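You operate a simulated robot arm through the tools that you are given. There is no shell and no other tool. Be economical: measure what you need, move in short steps, check, and stop when the job is done.

Carry out the task below with a simulated two-armed robot. There is one attempt and no reset: what you move stays moved.

TASK
Wipe the grease off the trim bed, lay the grey strip on it and shut the three clips.
Fine: use the yellow pad and put it back. What is to be rubbed or washed off counts as gone when no trace of it is left.

Only the result counts: the job must be done as asked and must still hold three seconds after the hand-in. Knocking over, shifting, dropping, spilling or breaking anything else fails it.

THE ROBOT
Two 7-joint arms with two-finger parallel grippers on one trunk, on a base that drives. Base frame: it is fixed to the floor where the robot stands at the start and does not move with it; the origin is under the middle of the robot, x ahead of it, y to its left, z up. Units: m, degrees, N and s.
The left shoulder is at the start at [0.05, 0.187, 0.985], the right one opposite. With the tool pointing down near the work surface each hand reaches from about 0.1 to 0.66 m from the robot's upright axis, wherever it stands, measured 20 degrees to its own side. Places, roughly: blue trim clip [0.8, 1.2, 0.9]; grease smear [0.7, 1.3, 0.8]; green lock knob [0.5, 1.4, 0.9]; mirror arm [0.5, 1.5, 0.9]; red trim clip [0.6, 1.2, 0.9]; trim bed [0.7, 1.3, 0.8]; white trim clip [0.7, 1.2, 0.9]. Payload 3.43 kg a hand.
The tool frame of a hand sits at the grasp point between the pads (the TCP): z along the fingers, y along the line on which they close. The tips reach 0.03 m beyond it. The gripper opens to 0.094 m. The fingers are 0.028 m wide and 0.01 m thick; the gripper's body (0.05 by 0.096 m) begins 0.055 m behind the TCP.
Orientation is that of the tool frame in the base frame, as a unit quaternion [x, y, z, w]. With the fingers straight down and closing along the base's y, the tool's x points along the base's -x, its y along +y and its z along -z.

THE INTERFACE
- The arms move only by the tool arm_command. It takes "left_series", "right_series" or both (then of equal length, played together; a hand with none holds still); each is a list of rows, each a list of 3 entries, a list of its own where there are three numbers: the shift along the base's x, y, z in units of 25 mm (1.0 is 25 mm), then the turn, a rotation vector about the base's x, y, z in units of 8 degrees (1.0 is 8 degrees), then the finger opening in mm, from 0 to 94. In form: [[[tx, ty, tz], [ax, ay, az], grip], ...]. A call has 1 to 10 rows; each row shifts and turns the commanded pose from where the row before left it. A call with a number of a shift or a turn outside -1 to 1 is refused whole. Each row takes 0.2 s and may step no farther than 0.05 m and 8.6 degrees from the row before; otherwise, or with a gripper value out of range, the whole call is refused. Where a pose cannot be reached the arm comes as near as it can. A force on the tool above 50 N (or 10 N above the force at the start of the call, whichever is more), or a blocked arm, ends the call early, and 0.2 s more pass. The fingers move at their own pace (about 0.153 m/s each) and stop on an object; they squeeze with about 39 N. The grip force told is the motor's: it shows also when the fingers shut on nothing. Time passes only in rows, and 0.2 s behind the last, so rows that do not move let the fingers close. It gives the time, the measured TCP pose, the force on the tool (base axes), the opening and the grip force at its end, in the units of the frame above (readings bear some noise), with the torque about the TCP (base axes, N m) and any sound that the robot's microphone picked up.
- Cameras (640 x 400 px; columns grow to the right, rows downward): "scene" is now at [0.1358, 0.0431, 1.1475]; the picture's right is [0.50, -0.87, 0.00], its down [-0.49, -0.28, -0.83] and it looks along [0.72, 0.41, -0.56] (base axes); focal length 286 px, centre (320, 200). "left" rides on the left gripper at [0.076, -0.014, -0.102] in its tool frame; the picture's right is [0.18, 0.98, 0.00], its down [-0.75, 0.14, -0.64] and it looks along [-0.63, 0.12, 0.77] (tool axes); focal length 243 px, centre (320, 200). "right" rides on the right gripper at [0.076, 0.014, -0.102] in its tool frame; the picture's right is [-0.18, 0.98, 0.00], its down [-0.75, -0.14, -0.64] and it looks along [-0.63, -0.12, 0.77] (tool axes); focal length 243 px, centre (320, 200). There is no depth. A picture from a camera that has moved, and an enlarged one, comes with that camera's place and axes in the base frame and with its lens.
- grab_frame(camera): a new picture of that camera. It takes no simulated time.
- raise_lower(by): slides the trunk up (or, below 0, down) by that many m; the arms and the scene camera ride with it, the base frame stays. It gives what a move gives, with no picture.
- base_move(legs): drives the robot by 1 to 6 legs, each [ahead, left, turn to the left] in m, m and degrees, along the robot's own axes; the way and the turn of a leg run together, so that a leg with both is an arc; at most 1.5 m and 180 degrees a leg. The arms and the cameras ride along, it lands a little off, and it stops where it bumps. It gives what a move gives.
- aim_head(pan, tilt): turns the head with the scene camera to pan (to the left, within 80 degrees either way) and tilt (down, from -29 to 69), counted from straight ahead of the robot. It gives what a move gives.
- enlarge(camera, box): a new picture of the part [left, top, right, bottom] of that camera's present view, enlarged. It takes no simulated time.
- job_done(): hands the job in; it is judged then, once.

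Work in short steps. Places have to be worked out from the pictures, the camera data and where the tool is seen: move nearer, look again, correct. Check each grasp and each placing, and mend what went wrong. You have 120 turns and 92 pictures in all, those below and enlarged ones among them. Open the grippers and draw the arms clear of the work before you hand the job in, unless the task says otherwise; then end with one line.

The tools are called after "Request:" as name(argument=value, ...) on one line, values as JSON. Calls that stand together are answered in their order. arm_command: Moves the arms, as the interface text tells. Its arguments: {"type":"object","properties":{"left_series":{"type":"array","items":{"type":"array"}},"right_series":{"type":"array","items":{"type":"array"}}},"required":[]} The other tools are called the same way: raise_lower (by) slides the trunk up or down; base_move (legs) drives the base; aim_head (pan, tilt) turns the head that bears the scene camera; grab_frame (camera) takes a picture; enlarge (camera, box) takes an enlarged picture of a part of a camera's view; job_done () hands the job in.

At the start:

```text
clock: 0.0
left_tool_pos: [0.3564, 0.3275, 0.9558]
left_ee_rot: [-0.001, 1.0, -0.001, 0.0]
left_wrist_force: [-0.8, -0.3, 0.5]
left_ft_torque: [-0.02, 0.01, -0.02]
left_gripper_width: 0.0941
left_finger_force: 0.1
right_tool_pos: [0.4028, 0.0084, 0.9613]
right_ee_rot: [-0.001, 1.0, 0.0, 0.0]
right_wrist_force: [-0.3, -0.5, 0.3]
right_ft_torque: [0.02, -0.02, 0.0]
right_gripper_width: 0.094
right_finger_force: 0.0
trunk travel left (down, up): [-0.2, 0.232]
robot x, y, heading: [0.001, -0.0011, -0.1]
head pan, tilt: [29.8, 34.1]
```

scene: 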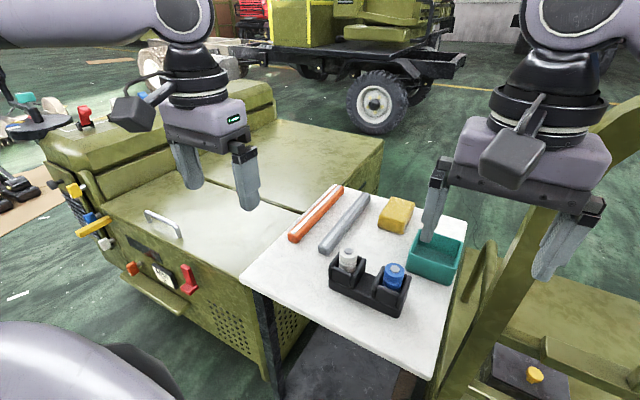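
right: 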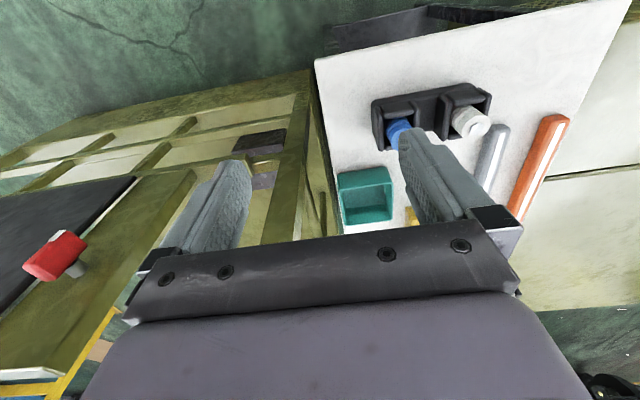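
left: 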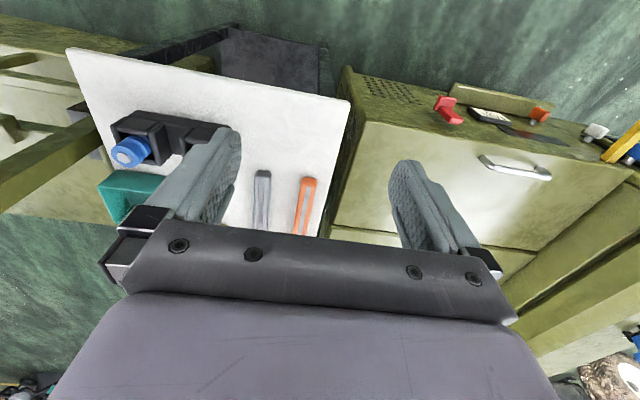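

The tray with the grey strip, the orange strip and the yellow pad lies ahead; the trim bed lies to the left near [0.7, 1.3, 0.8]. I turn the head to look at the bed.

Request:
aim_head(pan=62, tilt=25)

Request:
grab_frame(camera="scene")

```text
clock: 1.0
left_tool_pos: [0.3576, 0.3277, 0.9558]
left_ee_rot: [-0.001, 1.0, 0.0, 0.0]
left_wrist_force: [0.7, 0.4, 0.3]
left_ft_torque: [0.0, -0.01, 0.01]
left_gripper_width: 0.094
left_finger_force: 0.0
right_tool_pos: [0.4034, 0.008, 0.9621]
right_ee_rot: [-0.001, 1.0, 0.0, 0.0]
right_wrist_force: [0.8, -0.4, -0.3]
right_ft_torque: [-0.03, -0.01, 0.0]
right_gripper_width: 0.0941
right_finger_force: 0.1
trunk travel left (down, up): [-0.2, 0.232]
robot x, y, heading: [0.0005, -0.0023, 0.0]
head pan, tilt: [62.0, 25.0]
```

```text
88 pictures are left
camera scene: at [0.1023, 0.0804, 1.162], right [0.88, -0.47, 0.0], down [-0.2, -0.37, -0.91], along [0.43, 0.8, -0.42], focal length 286 px, centre (320, 200)
```

scene: 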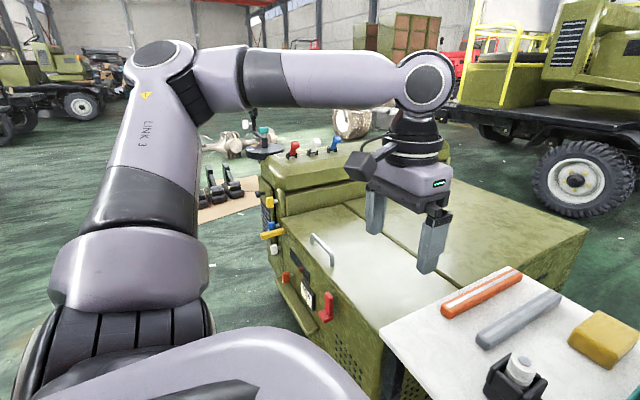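

The clips show behind the housing. I enlarge that part.

Request:
enlarge(camera="scene", box=[190, 90, 390, 215])

Request:
enlarge(camera="scene", box=[380, 240, 640, 400])

```text
3.20 times, centred on (290, 152) of scene
camera zoom: at [0.1023, 0.0804, 1.162], right [0.88, -0.47, 0.0], down [-0.2, -0.37, -0.91], along [0.43, 0.8, -0.42], focal length 917 px, centre (416, 352)
```

zoom: 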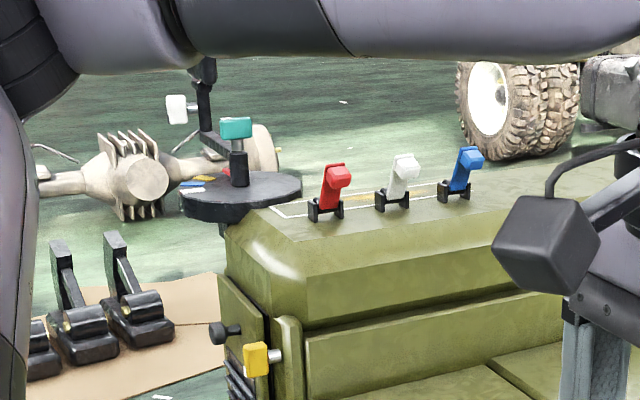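

```text
2.46 times, centred on (510, 320) of scene
camera zoom: at [0.1023, 0.0804, 1.162], right [0.88, -0.47, 0.0], down [-0.2, -0.37, -0.91], along [0.43, 0.8, -0.42], focal length 705 px, centre (-148, -95)
```

zoom: 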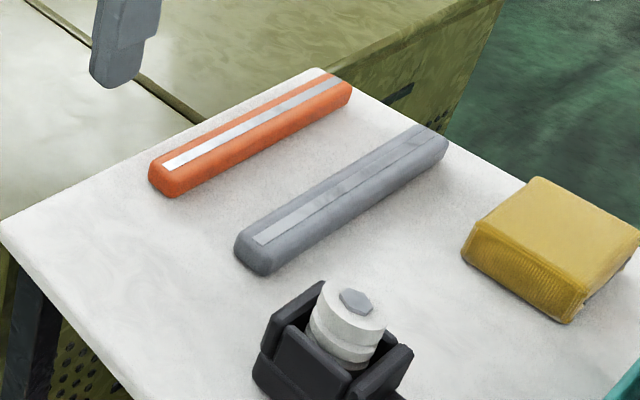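

I judge the grey strip to be at about [0.63, 0.255, 0.73], lying along x, and the pad at about [0.70, 0.16, 0.74]. I look at the holder and the surroundings more closely.

Request:
enlarge(camera="right", box=[310, 40, 600, 240])

Request:
aim_head(pan=80, tilt=30)

Request:
grab_frame(camera="scene")

```text
2.00 times, centred on (455, 140) of right
camera zoom: at [0.3268, 0.0231, 1.064], right [0.18, 0.98, 0.0], down [0.75, -0.14, 0.64], along [0.63, -0.12, -0.77], focal length 485 px, centre (50, 320)
```

zoom: 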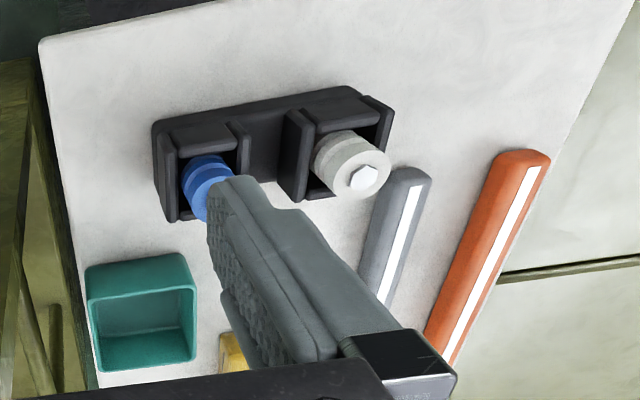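

```text
clock: 1.8
left_tool_pos: [0.3563, 0.3265, 0.9556]
left_ee_rot: [-0.001, 1.0, 0.0, -0.001]
left_wrist_force: [0.4, -0.8, -0.2]
left_ft_torque: [0.01, -0.01, 0.02]
left_gripper_width: 0.094
left_finger_force: 0.1
right_tool_pos: [0.4041, 0.0087, 0.9621]
right_ee_rot: [0.0, 1.0, 0.0, 0.0]
right_wrist_force: [-0.1, 0.1, -0.2]
right_ft_torque: [-0.01, 0.01, 0.01]
right_gripper_width: 0.094
right_finger_force: 0.0
trunk travel left (down, up): [-0.2, 0.232]
robot x, y, heading: [-0.0018, -0.0004, -0.0]
head pan, tilt: [80.0, 30.0]
```

```text
84 pictures are left
camera scene: at [0.0748, 0.0882, 1.154], right [0.98, -0.17, 0.0], down [-0.09, -0.49, -0.87], along [0.15, 0.85, -0.5], focal length 286 px, centre (320, 200)
```

scene: 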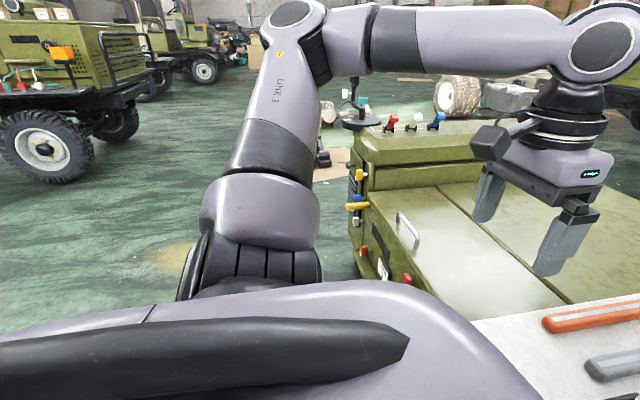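

The bed is about z 0.81, with the clips near y 1.2 and x 0.57, 0.67 and 0.77. To pick up the pad and strip, I drive a little ahead and left.

Request:
base_move(legs=[[0.0, 0.2, 0], [0.12, 0, 0]])

Request:
aim_head(pan=0, tilt=40)

Request:
grab_frame(camera="scene")

Request:
grab_frame(camera="right")

```text
clock: 5.0
left_tool_pos: [0.438, 0.5325, 0.9551]
left_ee_rot: [-0.002, 1.0, 0.0, 0.001]
left_wrist_force: [0.5, 0.0, 0.6]
left_ft_torque: [0.0, -0.01, 0.0]
left_gripper_width: 0.0939
left_finger_force: 0.0
right_tool_pos: [0.4852, 0.2115, 0.9622]
right_ee_rot: [0.001, 1.0, 0.0, 0.0]
right_wrist_force: [-0.1, -0.2, 0.5]
right_ft_torque: [0.03, -0.01, -0.02]
right_gripper_width: 0.0938
right_finger_force: 0.1
trunk travel left (down, up): [-0.2, 0.232]
robot x, y, heading: [0.0801, 0.2048, 0.4]
head pan, tilt: [80.0, 30.0]
stopped in leg 2: the robot was blocked; the commanded pose is now the measured one
```

```text
clock: 6.5
left_tool_pos: [0.4385, 0.5328, 0.9554]
left_ee_rot: [-0.002, 1.0, 0.001, -0.001]
left_wrist_force: [0.7, -0.5, -0.4]
left_ft_torque: [-0.05, -0.01, -0.02]
left_gripper_width: 0.094
left_finger_force: 0.1
right_tool_pos: [0.4864, 0.2114, 0.9612]
right_ee_rot: [0.001, 1.0, 0.0, 0.001]
right_wrist_force: [-0.4, 0.6, 0.2]
right_ft_torque: [0.0, 0.0, -0.01]
right_gripper_width: 0.094
right_finger_force: 0.1
trunk travel left (down, up): [-0.2, 0.232]
robot x, y, heading: [0.0815, 0.2029, 0.3]
head pan, tilt: [0.0, 40.0]
```

```text
83 pictures are left
camera scene: at [0.2251, 0.2026, 1.1387], right [0.0, -1.0, 0.0], down [-0.64, 0.0, -0.77], along [0.77, 0.0, -0.64], focal length 286 px, centre (320, 200)
```

scene: 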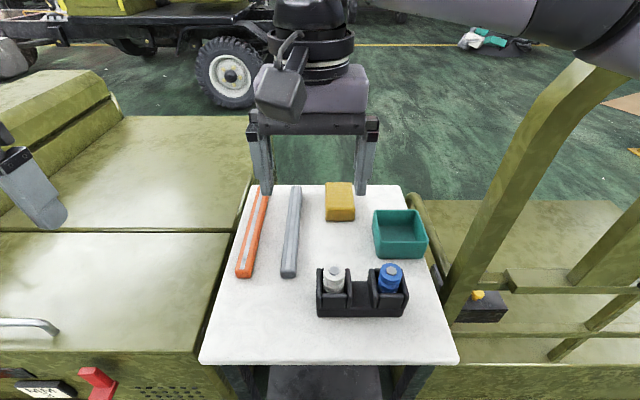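

```text
82 pictures are left
camera right: at [0.4087, 0.2267, 1.0636], right [0.19, 0.98, 0.0], down [0.75, -0.14, 0.64], along [0.63, -0.12, -0.77], focal length 243 px, centre (320, 200)
```

right: 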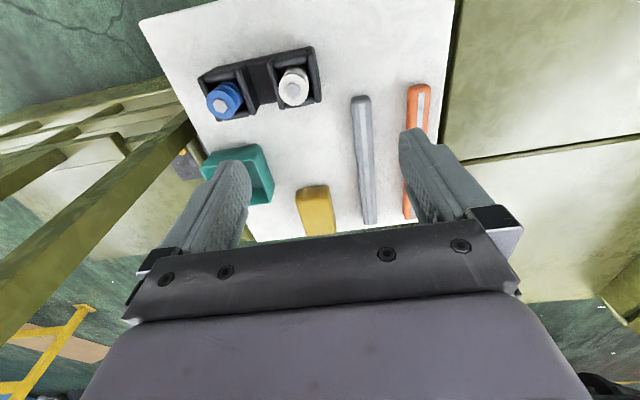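

The base is blocked by the table at x≈0.08, but the hands should still reach. The pad's centre is about [0.70, 0.16], top 0.755; the strip spans x 0.514 to 0.76 at y 0.256. The right hand goes above the pad.

Request:
arm_command(right_series=[[[1, -0.26, -0.4], [0, 0, 0], 84], [[1, -0.26, -0.4], [0, 0, 0], 84], [[1, -0.26, -0.4], [0, 0, 0], 84], [[1, -0.26, -0.4], [0, 0, 0], 84], [[1, -0.26, -0.8], [0, 0, 0], 84], [[1, -0.26, -0.8], [0, 0, 0], 84], [[1, -0.26, -0.8], [0, 0, 0], 84], [[1, -0.24, -0.8], [0, 0, 0], 84]])

Request:
grab_frame(camera="right")

Request:
grab_frame(camera="scene")

```text
clock: 8.3
left_tool_pos: [0.4374, 0.5327, 0.9546]
left_ee_rot: [-0.001, 1.0, 0.001, -0.001]
left_wrist_force: [0.1, 0.0, -1.0]
left_ft_torque: [0.0, -0.03, 0.0]
left_gripper_width: 0.0941
left_finger_force: 0.0
right_tool_pos: [0.6783, 0.1598, 0.8409]
right_ee_rot: [-0.002, 1.0, 0.0, 0.0]
right_wrist_force: [0.6, -0.1, -0.5]
right_ft_torque: [0.02, 0.0, 0.02]
right_gripper_width: 0.0842
right_finger_force: 0.1
right hand out of reach, approached as far as the arm can: row 8
trunk travel left (down, up): [-0.2, 0.232]
robot x, y, heading: [0.083, 0.2018, -0.2]
head pan, tilt: [0.0, 40.0]
```

```text
81 pictures are left
camera right: at [0.602, 0.1741, 0.9427], right [0.18, 0.98, 0.0], down [0.75, -0.14, 0.64], along [0.63, -0.12, -0.77], focal length 243 px, centre (320, 200)
```

right: 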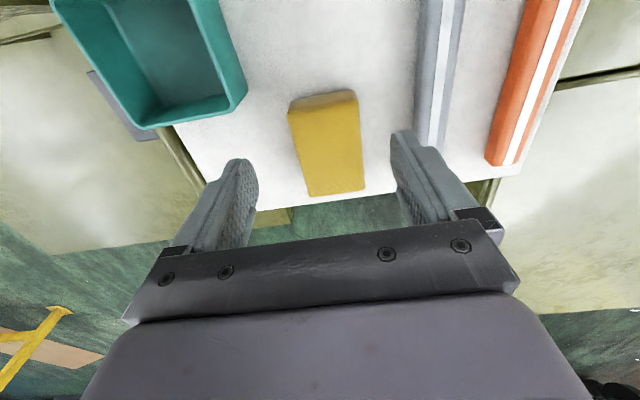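

```text
80 pictures are left
camera scene: at [0.2252, 0.2022, 1.1387], right [0.0, -1.0, 0.0], down [-0.64, 0.0, -0.77], along [0.77, 0.0, -0.64], focal length 286 px, centre (320, 200)
```

scene: 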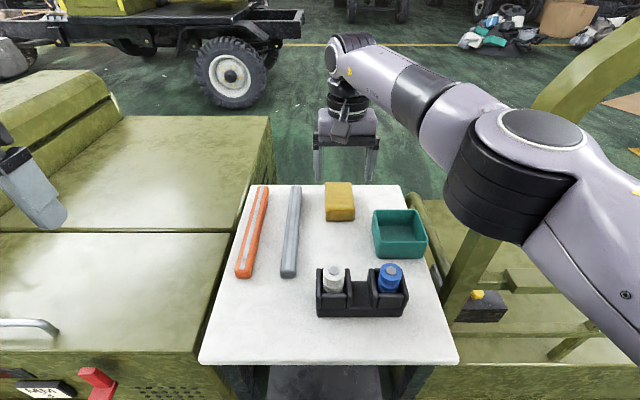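

The pad's centre shows at about [0.703, 0.163], just past the present reach. I lower the trunk and shift the base left so that the right shoulder faces the pad.

Request:
base_move(legs=[[0.0, 0.13, 0]])

Request:
raise_lower(by=-0.04)

```text
clock: 10.1
left_tool_pos: [0.4384, 0.6624, 0.9558]
left_ee_rot: [-0.002, 1.0, 0.0, -0.001]
left_wrist_force: [0.3, 0.1, -0.1]
left_ft_torque: [0.02, 0.01, -0.01]
left_gripper_width: 0.0942
left_finger_force: 0.0
right_tool_pos: [0.6797, 0.2886, 0.8405]
right_ee_rot: [0.001, 1.0, 0.0, 0.001]
right_wrist_force: [0.1, -0.1, -0.1]
right_ft_torque: [0.05, 0.03, 0.02]
right_gripper_width: 0.0839
right_finger_force: 0.1
trunk travel left (down, up): [-0.2, 0.232]
robot x, y, heading: [0.0779, 0.3326, 0.1]
head pan, tilt: [0.0, 40.0]
```

```text
clock: 10.9
left_tool_pos: [0.4373, 0.6612, 0.9162]
left_ee_rot: [-0.001, 1.0, 0.0, 0.0]
left_wrist_force: [0.3, 0.3, 0.4]
left_ft_torque: [-0.01, 0.02, 0.03]
left_gripper_width: 0.0941
left_finger_force: 0.0
right_tool_pos: [0.6774, 0.2871, 0.8002]
right_ee_rot: [0.001, 1.0, 0.0, 0.0]
right_wrist_force: [0.1, -0.5, -1.2]
right_ft_torque: [-0.01, 0.0, 0.0]
right_gripper_width: 0.084
right_finger_force: 0.1
trunk travel left (down, up): [-0.16, 0.272]
robot x, y, heading: [0.0802, 0.3313, 0.1]
head pan, tilt: [0.0, 40.0]
```

Now I move the right hand back over the pad, aiming for [0.70, 0.161].

Request:
arm_command(right_series=[[[0, -1, 0], [0, 0, 0], 84], [[0, -1, 0], [0, 0, 0], 84], [[0, -1, 0], [0, 0, 0], 84], [[0.3, -1, 0], [0, 0, 0], 84], [[0.3, -1, 0], [0, 0, 0], 84], [[0.3, -0.04, -0.2], [0, 0, 0], 84]])

Request:
grab_frame(camera="right")

```text
clock: 12.3
left_tool_pos: [0.4375, 0.6619, 0.9153]
left_ee_rot: [-0.002, 1.0, 0.001, -0.001]
left_wrist_force: [-0.4, 0.6, 0.1]
left_ft_torque: [-0.03, 0.03, 0.01]
left_gripper_width: 0.0938
left_finger_force: 0.1
right_tool_pos: [0.7032, 0.163, 0.7966]
right_ee_rot: [0.003, 1.0, 0.001, -0.001]
right_wrist_force: [0.2, -0.2, -0.1]
right_ft_torque: [0.0, 0.0, -0.02]
right_gripper_width: 0.084
right_finger_force: 0.1
trunk travel left (down, up): [-0.16, 0.272]
robot x, y, heading: [0.076, 0.3325, -0.1]
head pan, tilt: [0.0, 40.0]
```

```text
79 pictures are left
camera right: at [0.6262, 0.1777, 0.8988], right [0.19, 0.98, 0.0], down [0.75, -0.14, 0.64], along [0.63, -0.12, -0.77], focal length 243 px, centre (320, 200)
```

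right: 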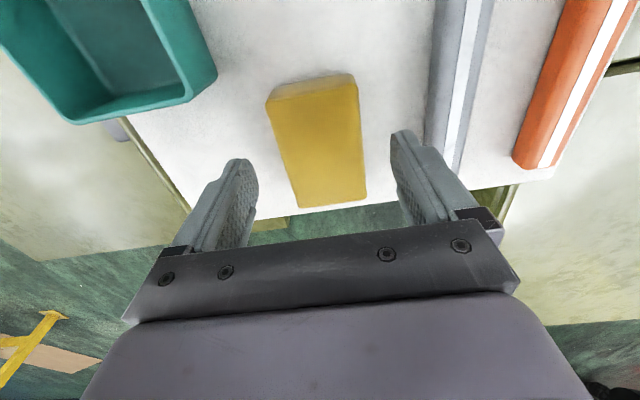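

The hand is centred over the pad. I descend so that the fingers hold only the pad's upper half, then close.

Request:
arm_command(right_series=[[[0, 0, -0.6], [0, 0, 0], 84], [[0, 0, -0.66], [0, 0, 0], 84], [[0, 0, 0], [0, 0, 0], 40], [[0, 0, 0], [0, 0, 0], 30], [[0, 0, 0], [0, 0, 0], 30]])

Request:
grab_frame(camera="right")

Request:
grab_frame(camera="scene")

```text
clock: 13.5
left_tool_pos: [0.4379, 0.6613, 0.9162]
left_ee_rot: [-0.001, 1.0, 0.0, 0.0]
left_wrist_force: [0.5, -0.9, -0.5]
left_ft_torque: [0.01, 0.04, 0.01]
left_gripper_width: 0.0939
left_finger_force: 0.1
right_tool_pos: [0.7002, 0.1624, 0.7648]
right_ee_rot: [0.0, 1.0, 0.0, 0.0]
right_wrist_force: [0.3, 0.5, 0.2]
right_ft_torque: [0.01, 0.0, -0.01]
right_gripper_width: 0.064
right_finger_force: 39.1
trunk travel left (down, up): [-0.16, 0.272]
robot x, y, heading: [0.0837, 0.3372, 0.1]
head pan, tilt: [0.0, 40.0]
```

```text
78 pictures are left
camera right: at [0.624, 0.1786, 0.8661], right [0.19, 0.98, 0.0], down [0.75, -0.14, 0.64], along [0.63, -0.12, -0.77], focal length 243 px, centre (320, 200)
```

right: 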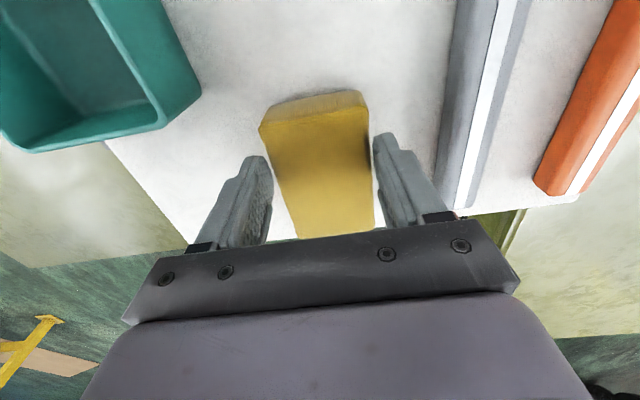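

```text
77 pictures are left
camera scene: at [0.225, 0.3329, 1.0986], right [0.0, -1.0, 0.0], down [-0.64, 0.0, -0.77], along [0.77, 0.0, -0.64], focal length 286 px, centre (320, 200)
```

scene: 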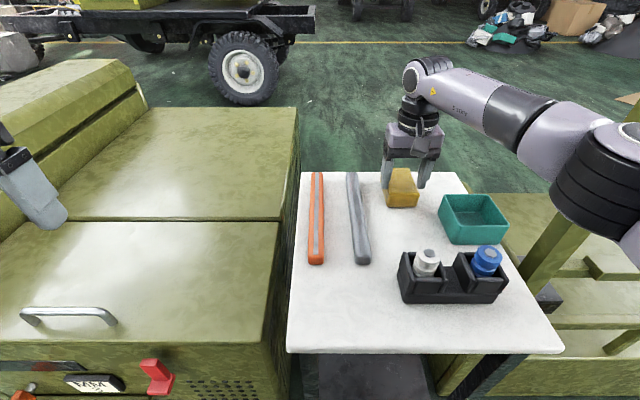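

The pad is held at 64 mm. I lift it and bring the right hand back clear.

Request:
arm_command(right_series=[[[0, 0, 1], [0, 0, 0], 30], [[0, 0, 1], [0, 0, 0], 30], [[0, 0, 1], [0, 0, 0], 30], [[0, 0, 1], [0, 0, 0], 30], [[0, -0.5, 1], [0, 0, 0], 30], [[-1, -1, 0.5], [0, 0, 0], 30], [[-1, -1, 0], [0, 0, 0], 30], [[-1, -1, 0], [0, 0, 0], 30], [[-1, -1, 0], [0, 0, 0], 30], [[-1, 0, 0], [0, 0, 0], 30]])

Request:
enlarge(camera="right", box=[160, 40, 500, 260])

```text
clock: 15.7
left_tool_pos: [0.437, 0.6616, 0.9153]
left_ee_rot: [-0.002, 1.0, 0.0, 0.0]
left_wrist_force: [0.3, -0.4, -0.1]
left_ft_torque: [0.01, 0.01, 0.0]
left_gripper_width: 0.0938
left_finger_force: 0.1
right_tool_pos: [0.5654, 0.0551, 0.9009]
right_ee_rot: [0.002, 1.0, -0.001, 0.0]
right_wrist_force: [-0.3, 0.1, -0.7]
right_ft_torque: [0.02, 0.04, 0.02]
right_gripper_width: 0.0639
right_finger_force: 38.4
right hand out of reach, approached as far as the arm can: row 5
trunk travel left (down, up): [-0.16, 0.272]
robot x, y, heading: [0.0799, 0.3288, -0.0]
head pan, tilt: [0.0, 40.0]
```

```text
1.82 times, centred on (330, 150) of right
camera zoom: at [0.4882, 0.0694, 1.004], right [0.19, 0.98, 0.0], down [0.75, -0.14, 0.64], along [0.63, -0.12, -0.77], focal length 441 px, centre (302, 291)
```

zoom: 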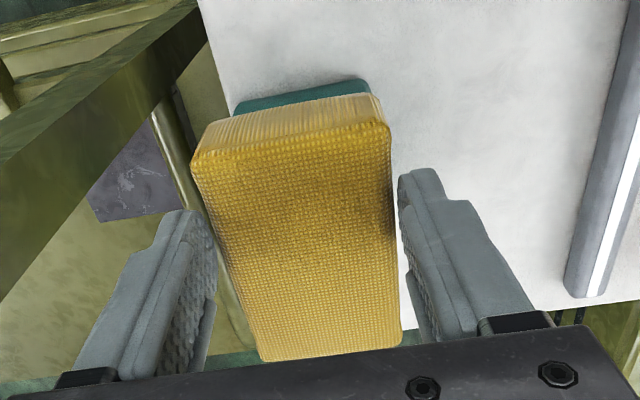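

The pad is secure. The left hand now moves to above the grey strip, aiming at x 0.587 so the grip is 50 mm off-centre and will sit between the clips.

Request:
arm_command(left_series=[[[0.6, -1, 0], [0, 0, 0], 70], [[0.6, -1, 0], [0, 0, 0], 70], [[0.6, -1, 0], [0, 0, 0], 70], [[0.6, -1, 0], [0, 0, 0], 70], [[0.6, -1, 0], [0, 0, 0], 70], [[0.6, -1, 0], [0, 0, 0], 70], [[0.6, -1, 0], [0, 0, 0], 70], [[0.6, -1, 0], [0, 0, 0], 70], [[0.6, -1, 0], [0, 0, 0], 70], [[0.6, -1, 0], [0, 0, 0], 70]])

Request:
arm_command(left_series=[[[0, -1, 0], [0, 0, 0], 60], [[0, -1, -0.3], [0, 0, 0], 60], [[0, -1, -0.8], [0, 0, 0], 60], [[0, -1, -0.9], [0, 0, 0], 60], [[0, -1, -0.9], [0, 0, 0], 60], [[0, -1, -0.9], [0, 0, 0], 60], [[0, -0.22, -0.4], [0, 0, 0], 60]])

Request:
grab_frame(camera="left")

Request:
grab_frame(camera="scene")

```text
clock: 17.9
left_tool_pos: [0.533, 0.5057, 0.9159]
left_ee_rot: [-0.002, 1.0, 0.0, 0.0]
left_wrist_force: [-0.2, -0.1, -0.6]
left_ft_torque: [0.0, 0.02, -0.01]
left_gripper_width: 0.0699
left_finger_force: 0.1
left hand out of reach, approached as far as the arm can: row 7, 8, 9, 10
right_tool_pos: [0.5658, 0.055, 0.9021]
right_ee_rot: [0.001, 1.0, 0.0, 0.001]
right_wrist_force: [-0.3, 1.1, 0.4]
right_ft_torque: [-0.03, 0.04, 0.01]
right_gripper_width: 0.0637
right_finger_force: 39.6
trunk travel left (down, up): [-0.16, 0.272]
robot x, y, heading: [0.0807, 0.3312, -0.2]
head pan, tilt: [0.0, 40.0]
```

```text
clock: 19.5
left_tool_pos: [0.4802, 0.4674, 0.8173]
left_ee_rot: [-0.003, 1.0, -0.001, 0.001]
left_wrist_force: [-1.1, -1.0, -0.4]
left_ft_torque: [-0.03, 0.01, 0.01]
left_gripper_width: 0.06
left_finger_force: 0.2
left hand out of reach, approached as far as the arm can: row 1, 2, 3, 4, 5, 6, 7
right_tool_pos: [0.5652, 0.0542, 0.9023]
right_ee_rot: [0.002, 1.0, 0.0, 0.0]
right_wrist_force: [0.3, -0.1, -0.6]
right_ft_torque: [0.01, 0.02, -0.01]
right_gripper_width: 0.0641
right_finger_force: 39.1
trunk travel left (down, up): [-0.16, 0.272]
robot x, y, heading: [0.0799, 0.3348, -0.3]
head pan, tilt: [0.0, 40.0]
```

```text
75 pictures are left
camera left: at [0.4052, 0.4517, 0.9198], right [-0.19, 0.98, 0.0], down [0.75, 0.14, 0.64], along [0.63, 0.12, -0.77], focal length 243 px, centre (320, 200)
```

left: 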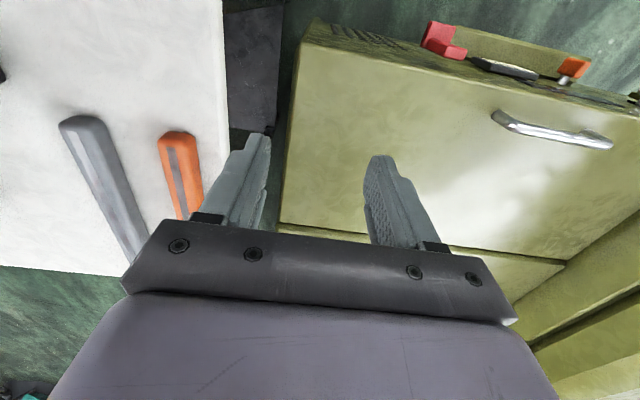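

```text
74 pictures are left
camera scene: at [0.2249, 0.3329, 1.0987], right [0.0, -1.0, 0.0], down [-0.64, 0.0, -0.77], along [0.77, 0.0, -0.64], focal length 286 px, centre (320, 200)
```

scene: 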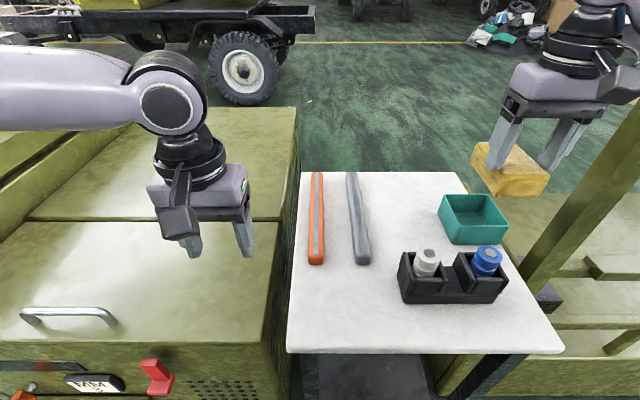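

The left hand can't reach far inward, so I'll drive right. First I lift the left hand, and tuck the right hand near the robot's midline so the pad clears the beam.

Request:
arm_command(left_series=[[[0, 0, 1], [0, 0, 0], 60], [[0, 0, 1], [0, 0, 0], 60], [[0, 0, 1], [0, 0, 0], 60], [[0, 0, 1], [0, 0, 0], 60], [[0, 0, 0], [0, 0, 0], 60], [[0, 0, 0], [0, 0, 0], 60], [[0, 0, 0], [0, 0, 0], 60], [[0, 0, 0], [0, 0, 0], 60]], right_series=[[[-0.6, 0, 0.3], [0, 0, 0], 30], [[-0.6, 1, 0.3], [0, 0, 0], 30], [[-0.6, 1, 0.3], [0, 0, 0], 30], [[-0.6, 1, 0.3], [0, 0, 0], 30], [[-0.6, 1, 0.3], [0, 0, 0], 30], [[-0.6, 1, 0.3], [0, 0, 0], 30], [[-0.6, 1, 0], [0, 0, 0], 30], [[-0.6, 1, 0], [0, 0, 0], 30]])

Request:
base_move(legs=[[0, -0.25, 0]])

Request:
grab_frame(camera="scene")

```text
clock: 21.3
left_tool_pos: [0.4786, 0.4713, 0.9152]
left_ee_rot: [-0.002, 1.0, 0.0, 0.001]
left_wrist_force: [-0.6, 0.2, 0.1]
left_ft_torque: [0.0, 0.0, -0.01]
left_gripper_width: 0.0601
left_finger_force: 0.0
left hand out of reach, approached as far as the arm can: row 4
right_tool_pos: [0.4465, 0.2264, 0.9468]
right_ee_rot: [0.002, 1.0, 0.0, 0.0]
right_wrist_force: [-0.7, -0.5, -1.1]
right_ft_torque: [-0.02, 0.03, -0.02]
right_gripper_width: 0.0636
right_finger_force: 39.8
trunk travel left (down, up): [-0.16, 0.272]
robot x, y, heading: [0.0814, 0.333, -0.0]
head pan, tilt: [0.0, 40.0]
```

```text
clock: 24.1
left_tool_pos: [0.478, 0.2186, 0.9151]
left_ee_rot: [0.0, 1.0, 0.0, 0.001]
left_wrist_force: [-0.7, 0.1, -0.2]
left_ft_torque: [0.0, -0.03, 0.0]
left_gripper_width: 0.0601
left_finger_force: 0.0
right_tool_pos: [0.4458, -0.0263, 0.9451]
right_ee_rot: [0.002, 1.0, 0.0, 0.0]
right_wrist_force: [0.2, 0.4, 0.2]
right_ft_torque: [0.01, 0.01, 0.0]
right_gripper_width: 0.0636
right_finger_force: 38.7
trunk travel left (down, up): [-0.16, 0.272]
robot x, y, heading: [0.0835, 0.0852, -0.2]
head pan, tilt: [0.0, 40.0]
```

```text
73 pictures are left
camera scene: at [0.2248, 0.0818, 1.0987], right [0.0, -1.0, 0.0], down [-0.64, 0.0, -0.77], along [0.77, 0.0, -0.64], focal length 286 px, centre (320, 200)
```

scene: 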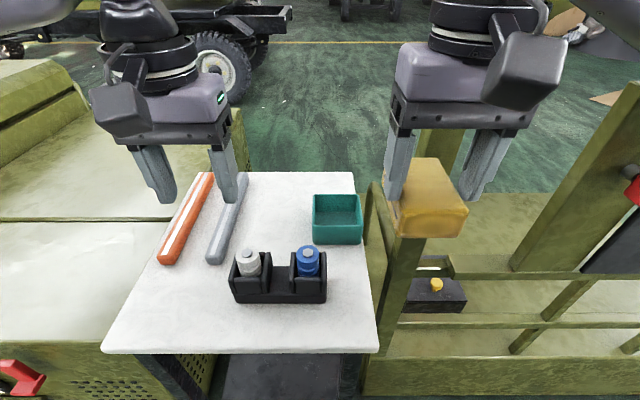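

The strip's line runs from (0.517, 0.251) to (0.756, 0.259), a yaw of about 2°. The left hand goes over the grip point (0.587, 0.253).

Request:
arm_command(left_series=[[[0.9, 0.28, 0], [0, 0, 0], 60], [[0.9, 0.28, 0], [0, 0, 0], 60], [[0.9, 0.28, -0.5], [0, 0, 0], 60], [[0.9, 0.28, -1], [0, 0, 0], 60], [[0.76, 0.26, -1], [0, 0, 0.26], 60], [[0, 0, -1], [0, 0, 0], 60], [[0, 0, -1], [0, 0, 0], 60]])

Request:
grab_frame(camera="left")

```text
clock: 25.7
left_tool_pos: [0.5635, 0.2708, 0.7987]
left_ee_rot: [-0.019, 1.0, 0.0, 0.001]
left_wrist_force: [-0.3, 0.5, 0.6]
left_ft_torque: [0.05, 0.04, 0.02]
left_gripper_width: 0.0602
left_finger_force: 0.0
left hand out of reach, approached as far as the arm can: row 1, 2, 3, 4, 5, 6
right_tool_pos: [0.447, -0.0246, 0.9463]
right_ee_rot: [0.003, 1.0, 0.0, 0.0]
right_wrist_force: [-0.1, -0.6, 0.3]
right_ft_torque: [0.01, 0.0, 0.01]
right_gripper_width: 0.0638
right_finger_force: 38.8
trunk travel left (down, up): [-0.16, 0.272]
robot x, y, heading: [0.081, 0.0804, -0.0]
head pan, tilt: [0.0, 40.0]
```

```text
72 pictures are left
camera left: at [0.4888, 0.2525, 0.9023], right [-0.22, 0.98, 0.0], down [0.75, 0.17, 0.64], along [0.63, 0.14, -0.77], focal length 243 px, centre (320, 200)
```

left: 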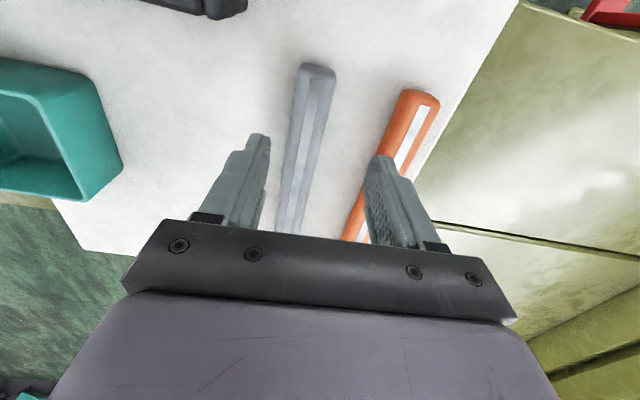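

The left hand stopped short of where its reach should end. I try a small step on to see whether it truly is blocked.

Request:
arm_command(left_series=[[[0.3, -0.3, 0], [0, 0, 0], 60], [[0.3, -0.3, 0], [0, 0, 0], 60], [[0.3, 0, 0], [0, 0, 0], 60]])

Request:
grab_frame(camera="scene")

```text
clock: 26.5
left_tool_pos: [0.5678, 0.2735, 0.8058]
left_ee_rot: [-0.018, 1.0, -0.001, 0.002]
left_wrist_force: [-1.0, 0.5, 0.6]
left_ft_torque: [-0.02, 0.03, 0.03]
left_gripper_width: 0.0601
left_finger_force: 0.0
left hand out of reach, approached as far as the arm can: row 1, 2, 3
right_tool_pos: [0.4469, -0.0269, 0.9462]
right_ee_rot: [0.003, 1.0, 0.0, 0.0]
right_wrist_force: [-0.1, 0.4, -0.1]
right_ft_torque: [0.02, 0.01, 0.02]
right_gripper_width: 0.064
right_finger_force: 38.6
trunk travel left (down, up): [-0.16, 0.272]
robot x, y, heading: [0.0774, 0.0846, -0.3]
head pan, tilt: [0.0, 40.0]
```

```text
71 pictures are left
camera scene: at [0.2248, 0.0818, 1.0987], right [0.0, -1.0, 0.0], down [-0.64, 0.0, -0.77], along [0.77, 0.0, -0.64], focal length 286 px, centre (320, 200)
```

scene: 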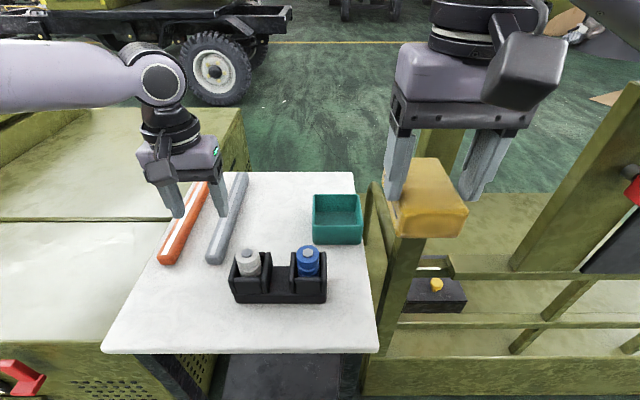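

The left forearm comes in from far left with the elbow out, likely at a joint limit. I retract the hand up and close in, to let the arm find a better posture.

Request:
arm_command(left_series=[[[-0.3, 0, 1], [0, 0, -0.13], 60], [[-1, 0, 1], [0, 0, -0.13], 60], [[-1, 0, 1], [0, 0, 0], 60], [[-1, 0, 1], [0, 0, 0], 60], [[-1, 0, 1], [0, 0, 0], 60], [[-1, 0, 0.6], [0, 0, 0], 60], [[-1, 0, 0], [0, 0, 0], 60], [[-1, 0, 0], [0, 0, 0], 60]])

Request:
arm_command(left_series=[[[1, 0, 0], [0, 0, 0], 60], [[1, 0, 0], [0, 0, 0], 60], [[1, 0, 0], [0, 0, 0], 60], [[1, 0, 0], [0, 0, 0], 60], [[1, 0, 0], [0, 0, 0], 60], [[1, 0, 0], [0, 0, 0], 60], [[1, 0, 0], [0, 0, 0], 60], [[1, 0, 0], [0, 0, 0], 60]])

Request:
grab_frame(camera="scene")

```text
clock: 28.3
left_tool_pos: [0.3832, 0.2746, 0.9462]
left_ee_rot: [0.0, 1.0, 0.0, 0.001]
left_wrist_force: [0.0, -0.2, 1.0]
left_ft_torque: [0.01, 0.03, -0.05]
left_gripper_width: 0.0602
left_finger_force: 0.1
right_tool_pos: [0.4474, -0.0259, 0.9466]
right_ee_rot: [0.003, 1.0, 0.0, -0.001]
right_wrist_force: [0.1, 0.9, 0.5]
right_ft_torque: [0.01, 0.0, -0.01]
right_gripper_width: 0.0641
right_finger_force: 39.2
trunk travel left (down, up): [-0.16, 0.272]
robot x, y, heading: [0.078, 0.0873, 0.2]
head pan, tilt: [0.0, 40.0]
```

```text
clock: 30.1
left_tool_pos: [0.5492, 0.2758, 0.9433]
left_ee_rot: [-0.001, 1.0, 0.0, 0.001]
left_wrist_force: [0.2, 0.0, -0.3]
left_ft_torque: [-0.01, 0.01, 0.01]
left_gripper_width: 0.0597
left_finger_force: 0.0
left hand out of reach, approached as far as the arm can: row 7, 8
right_tool_pos: [0.4456, -0.0262, 0.9459]
right_ee_rot: [0.003, 1.0, 0.0, 0.001]
right_wrist_force: [0.4, -0.3, -0.8]
right_ft_torque: [0.0, 0.0, -0.02]
right_gripper_width: 0.0638
right_finger_force: 39.1
trunk travel left (down, up): [-0.16, 0.272]
robot x, y, heading: [0.0775, 0.0833, -0.0]
head pan, tilt: [0.0, 40.0]
```

```text
70 pictures are left
camera scene: at [0.2249, 0.0818, 1.0986], right [0.0, -1.0, 0.0], down [-0.64, 0.0, -0.77], along [0.77, 0.0, -0.64], focal length 286 px, centre (320, 200)
```

scene: 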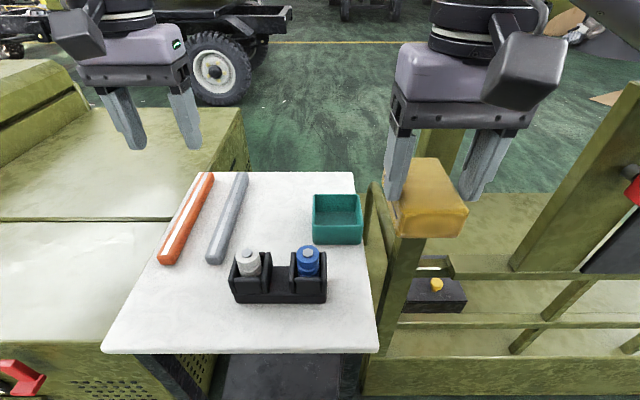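

The left arm's reach is unexpectedly short here. I test whether a yaw of the hand frees it.

Request:
arm_command(left_series=[[[0, 0, 0], [0, 0, 1], 60], [[0, 0, 0], [0, 0, 1], 60], [[0, 0, 0], [0, 0, 1], 60], [[1, 0, 0], [0, 0, 0], 60], [[1, 0, 0], [0, 0, 0], 60], [[1, 0, 0], [0, 0, 0], 60]])

Request:
arm_command(left_series=[[[-1, 0, 0], [0, 0, -1], 60], [[-1, 0, 0], [0, 0, -1], 60], [[0, 0, 0], [0, 0, -1], 60], [[0, 0, 0], [0, 0, -1], 60], [[0, 0, 0], [0, 0, -1], 60], [[0, 0, 0], [0, 0, -1], 60], [[1, 0, 0], [0, 0, 0], 60], [[1, 0, 0], [0, 0, 0], 60], [[1, 0, 0], [0, 0, 0], 60], [[1, 0, 0], [0, 0, 0], 60]])

```text
clock: 31.5
left_tool_pos: [0.5569, 0.2803, 0.9464]
left_ee_rot: [-0.208, 0.978, 0.0, 0.001]
left_wrist_force: [0.0, -0.8, 0.2]
left_ft_torque: [0.0, 0.05, -0.01]
left_gripper_width: 0.06
left_finger_force: 0.0
left hand out of reach, approached as far as the arm can: row 4, 5, 6
right_tool_pos: [0.4465, -0.026, 0.9465]
right_ee_rot: [0.002, 1.0, 0.0, 0.0]
right_wrist_force: [-0.2, -0.2, -0.4]
right_ft_torque: [0.01, 0.0, -0.02]
right_gripper_width: 0.0639
right_finger_force: 39.0
trunk travel left (down, up): [-0.16, 0.272]
robot x, y, heading: [0.082, 0.0839, -0.1]
head pan, tilt: [0.0, 40.0]
```

```text
clock: 33.7
left_tool_pos: [0.5776, 0.3, 0.9395]
left_ee_rot: [0.208, 0.978, 0.0, 0.0]
left_wrist_force: [-0.4, -0.1, 0.4]
left_ft_torque: [0.0, 0.0, 0.0]
left_gripper_width: 0.0602
left_finger_force: 0.1
left hand out of reach, approached as far as the arm can: row 9, 10
right_tool_pos: [0.4457, -0.0265, 0.9465]
right_ee_rot: [0.003, 1.0, 0.0, -0.001]
right_wrist_force: [-0.1, 0.3, -0.1]
right_ft_torque: [0.02, 0.0, -0.01]
right_gripper_width: 0.0639
right_finger_force: 38.4
trunk travel left (down, up): [-0.16, 0.272]
robot x, y, heading: [0.0841, 0.0853, -0.1]
head pan, tilt: [0.0, 40.0]
```

Yaw matters little, but height and outward position might. I undo the yaw and descend to z≈0.80, then extend again.

Request:
arm_command(left_series=[[[-0.5, 0, -1], [0, 0, 1], 60], [[0, 0, -1], [0, 0, 1], 60], [[0, 0, -1], [0, 0, 1], 60], [[0, 0, -1], [0, 0, 0], 60], [[0, 0, -1], [0, 0, 0], 60], [[0, 0, -0.6], [0, 0, 0], 60], [[1, 0, 0], [0, 0, 0], 60], [[1, 0, 0], [0, 0, 0], 60], [[1, 0, 0], [0, 0, 0], 60]])

Request:
grab_frame(camera="scene")

```text
clock: 35.7
left_tool_pos: [0.6098, 0.3222, 0.8043]
left_ee_rot: [0.0, 1.0, -0.001, 0.001]
left_wrist_force: [0.5, 1.0, 0.7]
left_ft_torque: [-0.02, 0.01, -0.01]
left_gripper_width: 0.06
left_finger_force: 0.0
left hand out of reach, approached as far as the arm can: row 8, 9
right_tool_pos: [0.4451, -0.0266, 0.9455]
right_ee_rot: [0.003, 1.0, 0.0, 0.0]
right_wrist_force: [0.2, 0.4, -0.8]
right_ft_torque: [0.01, 0.01, 0.0]
right_gripper_width: 0.0638
right_finger_force: 39.1
trunk travel left (down, up): [-0.16, 0.272]
robot x, y, heading: [0.078, 0.0807, -0.2]
head pan, tilt: [0.0, 40.0]
```

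```text
69 pictures are left
camera scene: at [0.2248, 0.0818, 1.0986], right [0.0, -1.0, 0.0], down [-0.64, 0.0, -0.77], along [0.77, 0.0, -0.64], focal length 286 px, centre (320, 200)
```

scene: 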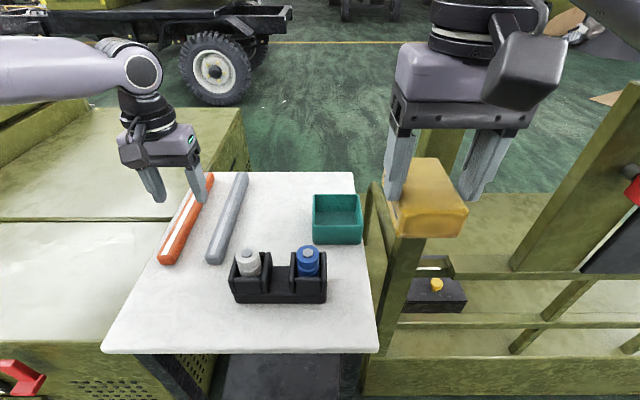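

Farther outward reaches farther, so I tuck the right hand inward, lift the left a bit, and drive 0.08 m to the right.

Request:
arm_command(left_series=[[[-0.6, 0, 0.8], [0, 0, 0], 60], [[-0.2, 0, 0.8], [0, 0, 0], 60], [[0, 0, 0], [0, 0, 0], 60], [[0, 0, 0], [0, 0, 0], 60]], right_series=[[[0, 1, 0], [0, 0, 0], 30], [[0, 1, 0], [0, 0, 0], 30], [[0, 1, 0], [0, 0, 0], 30], [[0, 0.5, 0], [0, 0, 0], 30]])

Request:
base_move(legs=[[0, -0.08, 0]])

```text
clock: 36.7
left_tool_pos: [0.5913, 0.3222, 0.8441]
left_ee_rot: [0.0, 1.0, 0.0, 0.001]
left_wrist_force: [-0.1, 0.2, 0.1]
left_ft_torque: [-0.03, 0.0, 0.03]
left_gripper_width: 0.0601
left_finger_force: 0.0
right_tool_pos: [0.4462, 0.0599, 0.9473]
right_ee_rot: [0.003, 1.0, 0.0, 0.0]
right_wrist_force: [-0.1, 0.3, -0.9]
right_ft_torque: [0.0, 0.05, 0.0]
right_gripper_width: 0.0636
right_finger_force: 39.0
trunk travel left (down, up): [-0.16, 0.272]
robot x, y, heading: [0.0818, 0.0834, -0.1]
head pan, tilt: [0.0, 40.0]
```

```text
clock: 38.1
left_tool_pos: [0.5916, 0.2431, 0.8445]
left_ee_rot: [0.0, 1.0, 0.001, 0.0]
left_wrist_force: [0.6, 0.3, 0.3]
left_ft_torque: [0.02, 0.0, -0.02]
left_gripper_width: 0.0602
left_finger_force: 0.0
right_tool_pos: [0.4463, -0.018, 0.9464]
right_ee_rot: [0.002, 1.0, 0.0, 0.0]
right_wrist_force: [-0.4, 0.1, -0.2]
right_ft_torque: [-0.02, 0.0, -0.03]
right_gripper_width: 0.0636
right_finger_force: 39.4
trunk travel left (down, up): [-0.16, 0.272]
robot x, y, heading: [0.0807, 0.005, -0.0]
head pan, tilt: [0.0, 40.0]
```

Now I shift to y 0.253 with a 2° yaw, descend to z≈0.78 and check.

Request:
arm_command(left_series=[[[-0.1, 0.4, -1], [0, 0, 0.26], 60], [[-0.1, 0, -1], [0, 0, 0], 60], [[0, 0, -0.6], [0, 0, 0], 60]])

Request:
grab_frame(camera="left")

```text
clock: 38.9
left_tool_pos: [0.5857, 0.2539, 0.7802]
left_ee_rot: [-0.018, 1.0, -0.001, 0.002]
left_wrist_force: [0.2, -1.0, 0.0]
left_ft_torque: [0.0, -0.01, 0.01]
left_gripper_width: 0.06
left_finger_force: 0.1
right_tool_pos: [0.4463, -0.0192, 0.9467]
right_ee_rot: [0.002, 1.0, 0.001, 0.0]
right_wrist_force: [0.3, 0.8, -0.1]
right_ft_torque: [-0.01, 0.0, 0.01]
right_gripper_width: 0.064
right_finger_force: 39.3
trunk travel left (down, up): [-0.16, 0.272]
robot x, y, heading: [0.0817, 0.0073, -0.1]
head pan, tilt: [0.0, 40.0]
```

```text
68 pictures are left
camera left: at [0.5115, 0.2354, 0.8822], right [-0.22, 0.98, 0.0], down [0.75, 0.17, 0.64], along [0.63, 0.14, -0.77], focal length 243 px, centre (320, 200)
```

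left: 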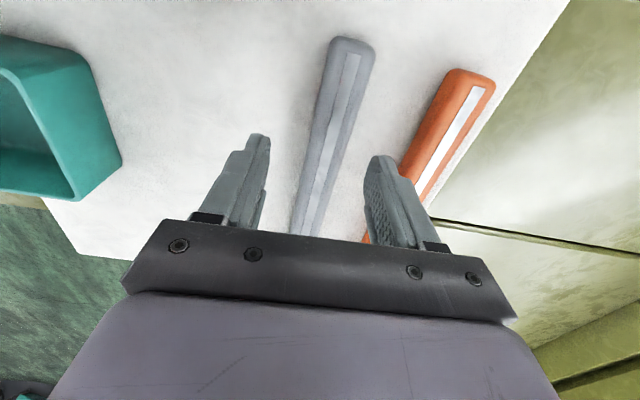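

The strip lies between the fingers. I lower to z≈0.753 and close.

Request:
arm_command(left_series=[[[0, 0, -0.6], [0, 0, 0], 60], [[0, 0, -0.48], [0, 0, 0], 60], [[0, 0, 0], [0, 0, 0], 20], [[0, 0, 0], [0, 0, 0], 10], [[0, 0, 0], [0, 0, 0], 10]])

Request:
enlarge(camera="scene", box=[60, 100, 300, 300])

```text
clock: 40.1
left_tool_pos: [0.5854, 0.2545, 0.7535]
left_ee_rot: [-0.019, 1.0, -0.001, 0.0]
left_wrist_force: [1.0, 0.0, 1.5]
left_ft_torque: [0.05, 0.0, -0.04]
left_gripper_width: 0.0098
left_finger_force: 0.0
right_tool_pos: [0.446, -0.02, 0.9462]
right_ee_rot: [0.002, 1.0, 0.0, 0.0]
right_wrist_force: [-0.9, 0.2, -0.1]
right_ft_torque: [0.01, 0.05, -0.01]
right_gripper_width: 0.064
right_finger_force: 38.4
trunk travel left (down, up): [-0.16, 0.272]
robot x, y, heading: [0.0777, 0.0039, -0.0]
head pan, tilt: [0.0, 40.0]
```

```text
2.00 times, centred on (180, 200) of scene
camera zoom: at [0.2246, 0.0028, 1.0987], right [0.0, -1.0, 0.0], down [-0.64, 0.0, -0.77], along [0.77, 0.0, -0.64], focal length 573 px, centre (600, 200)
```

zoom: 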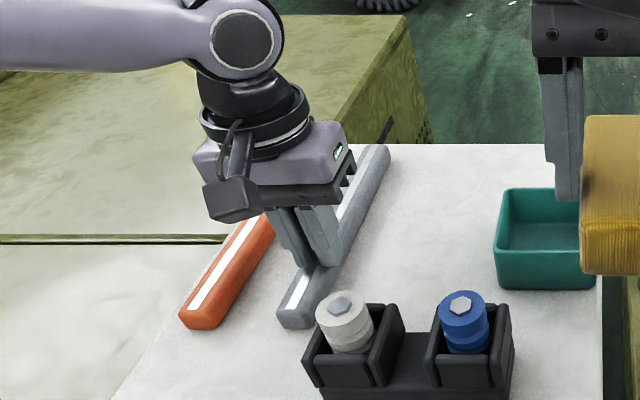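

The fingers closed above the strip, so it lies lower than I judged. I reopen and descend in small steps, watching the force.

Request:
arm_command(left_series=[[[0, 0, 0.2], [0, 0, 0], 60], [[0, 0, 0], [0, 0, 0], 60], [[0, 0, -0.5], [0, 0, 0], 60], [[0, 0, -0.3], [0, 0, 0], 60]])

Request:
enlarge(camera="scene", box=[120, 160, 240, 260])

```text
clock: 41.1
left_tool_pos: [0.5867, 0.2519, 0.7363]
left_ee_rot: [-0.019, 1.0, 0.0, 0.0]
left_wrist_force: [-1.0, 0.2, 0.7]
left_ft_torque: [0.0, -0.01, 0.01]
left_gripper_width: 0.0601
left_finger_force: 0.1
right_tool_pos: [0.4464, -0.0187, 0.947]
right_ee_rot: [0.003, 1.0, -0.001, 0.0]
right_wrist_force: [-0.1, -0.1, -0.8]
right_ft_torque: [0.01, 0.04, 0.01]
right_gripper_width: 0.0634
right_finger_force: 39.0
trunk travel left (down, up): [-0.16, 0.272]
robot x, y, heading: [0.0833, 0.0036, -0.2]
head pan, tilt: [0.0, 40.0]
```

```text
4.00 times, centred on (180, 210) of scene
camera zoom: at [0.2247, 0.0028, 1.0987], right [0.0, -1.0, 0.0], down [-0.64, 0.0, -0.77], along [0.77, 0.0, -0.64], focal length 1146 px, centre (880, 160)
```

zoom: 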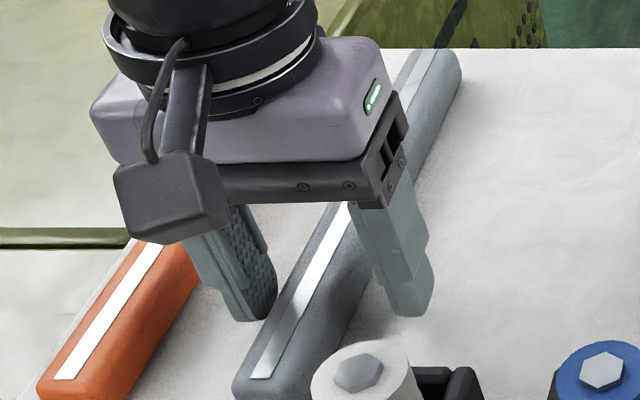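

The fingers straddle the strip now. I close here.

Request:
arm_command(left_series=[[[0, 0, -0.1], [0, 0, 0], 60], [[0, 0, 0], [0, 0, 0], 20], [[0, 0, 0], [0, 0, 0], 10], [[0, 0, 0], [0, 0, 0], 10]])

```text
clock: 42.1
left_tool_pos: [0.5864, 0.2515, 0.7334]
left_ee_rot: [-0.017, 1.0, 0.001, 0.001]
left_wrist_force: [0.8, 0.9, 0.7]
left_ft_torque: [0.04, -0.08, 0.05]
left_gripper_width: 0.0273
left_finger_force: 39.1
right_tool_pos: [0.447, -0.0179, 0.947]
right_ee_rot: [0.002, 1.0, 0.0, 0.0]
right_wrist_force: [0.1, -0.6, -0.8]
right_ft_torque: [0.01, 0.0, -0.02]
right_gripper_width: 0.064
right_finger_force: 39.5
trunk travel left (down, up): [-0.16, 0.272]
robot x, y, heading: [0.0791, 0.0048, -0.2]
head pan, tilt: [0.0, 40.0]
```

Gripped at 27 mm. I lift the strip and check it.

Request:
arm_command(left_series=[[[0, 0, 0.5], [0, 0, 0], 10], [[0, 0, 1], [0, 0, 0], 10], [[0, 0, 1], [0, 0, 0], 10], [[0, 0, 1], [0, 0, 0], 10], [[0, 0, 1], [0, 0, 0], 10], [[0, 0, 1], [0, 0, 0], 10], [[-1, 0.5, 1], [0, 0, 0], 10], [[-1, 1, 0.5], [0, 0, 0], 10], [[-1, 1, 0], [0, 0, 0], 10], [[-1, 1, 0], [0, 0, 0], 10]])

Request:
grab_frame(camera="scene")

Request:
grab_frame(camera="left")

```text
clock: 44.3
left_tool_pos: [0.4847, 0.3409, 0.9109]
left_ee_rot: [-0.019, 1.0, 0.0, 0.001]
left_wrist_force: [-0.8, -0.7, -2.5]
left_ft_torque: [-0.04, 0.15, 0.0]
left_gripper_width: 0.0274
left_finger_force: 39.0
right_tool_pos: [0.4472, -0.019, 0.9456]
right_ee_rot: [0.002, 1.0, -0.001, 0.0]
right_wrist_force: [1.0, -0.7, -0.6]
right_ft_torque: [0.02, 0.0, -0.01]
right_gripper_width: 0.0639
right_finger_force: 38.5
trunk travel left (down, up): [-0.16, 0.272]
robot x, y, heading: [0.0792, 0.0018, -0.2]
head pan, tilt: [0.0, 40.0]
```

```text
65 pictures are left
camera scene: at [0.2247, 0.003, 1.0986], right [0.0, -1.0, 0.0], down [-0.64, 0.0, -0.77], along [0.77, 0.0, -0.64], focal length 286 px, centre (320, 200)
```

scene: 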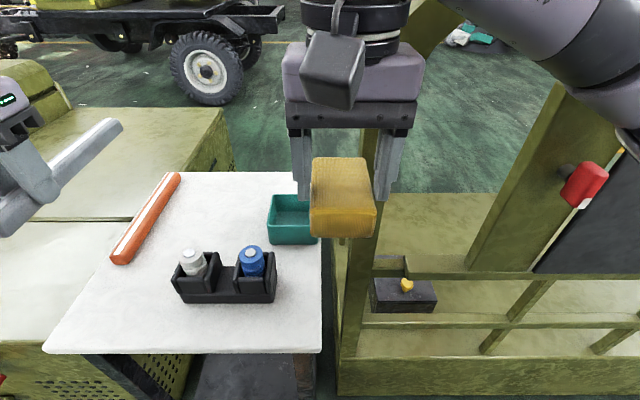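

```text
64 pictures are left
camera left: at [0.4103, 0.3219, 1.0129], right [-0.22, 0.98, 0.0], down [0.75, 0.17, 0.64], along [0.63, 0.14, -0.77], focal length 243 px, centre (320, 200)
```

left: 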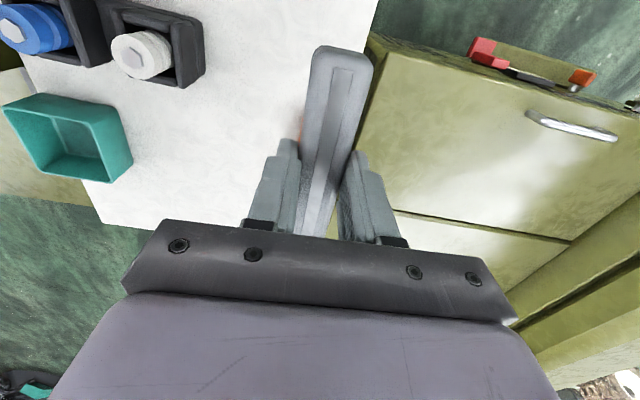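

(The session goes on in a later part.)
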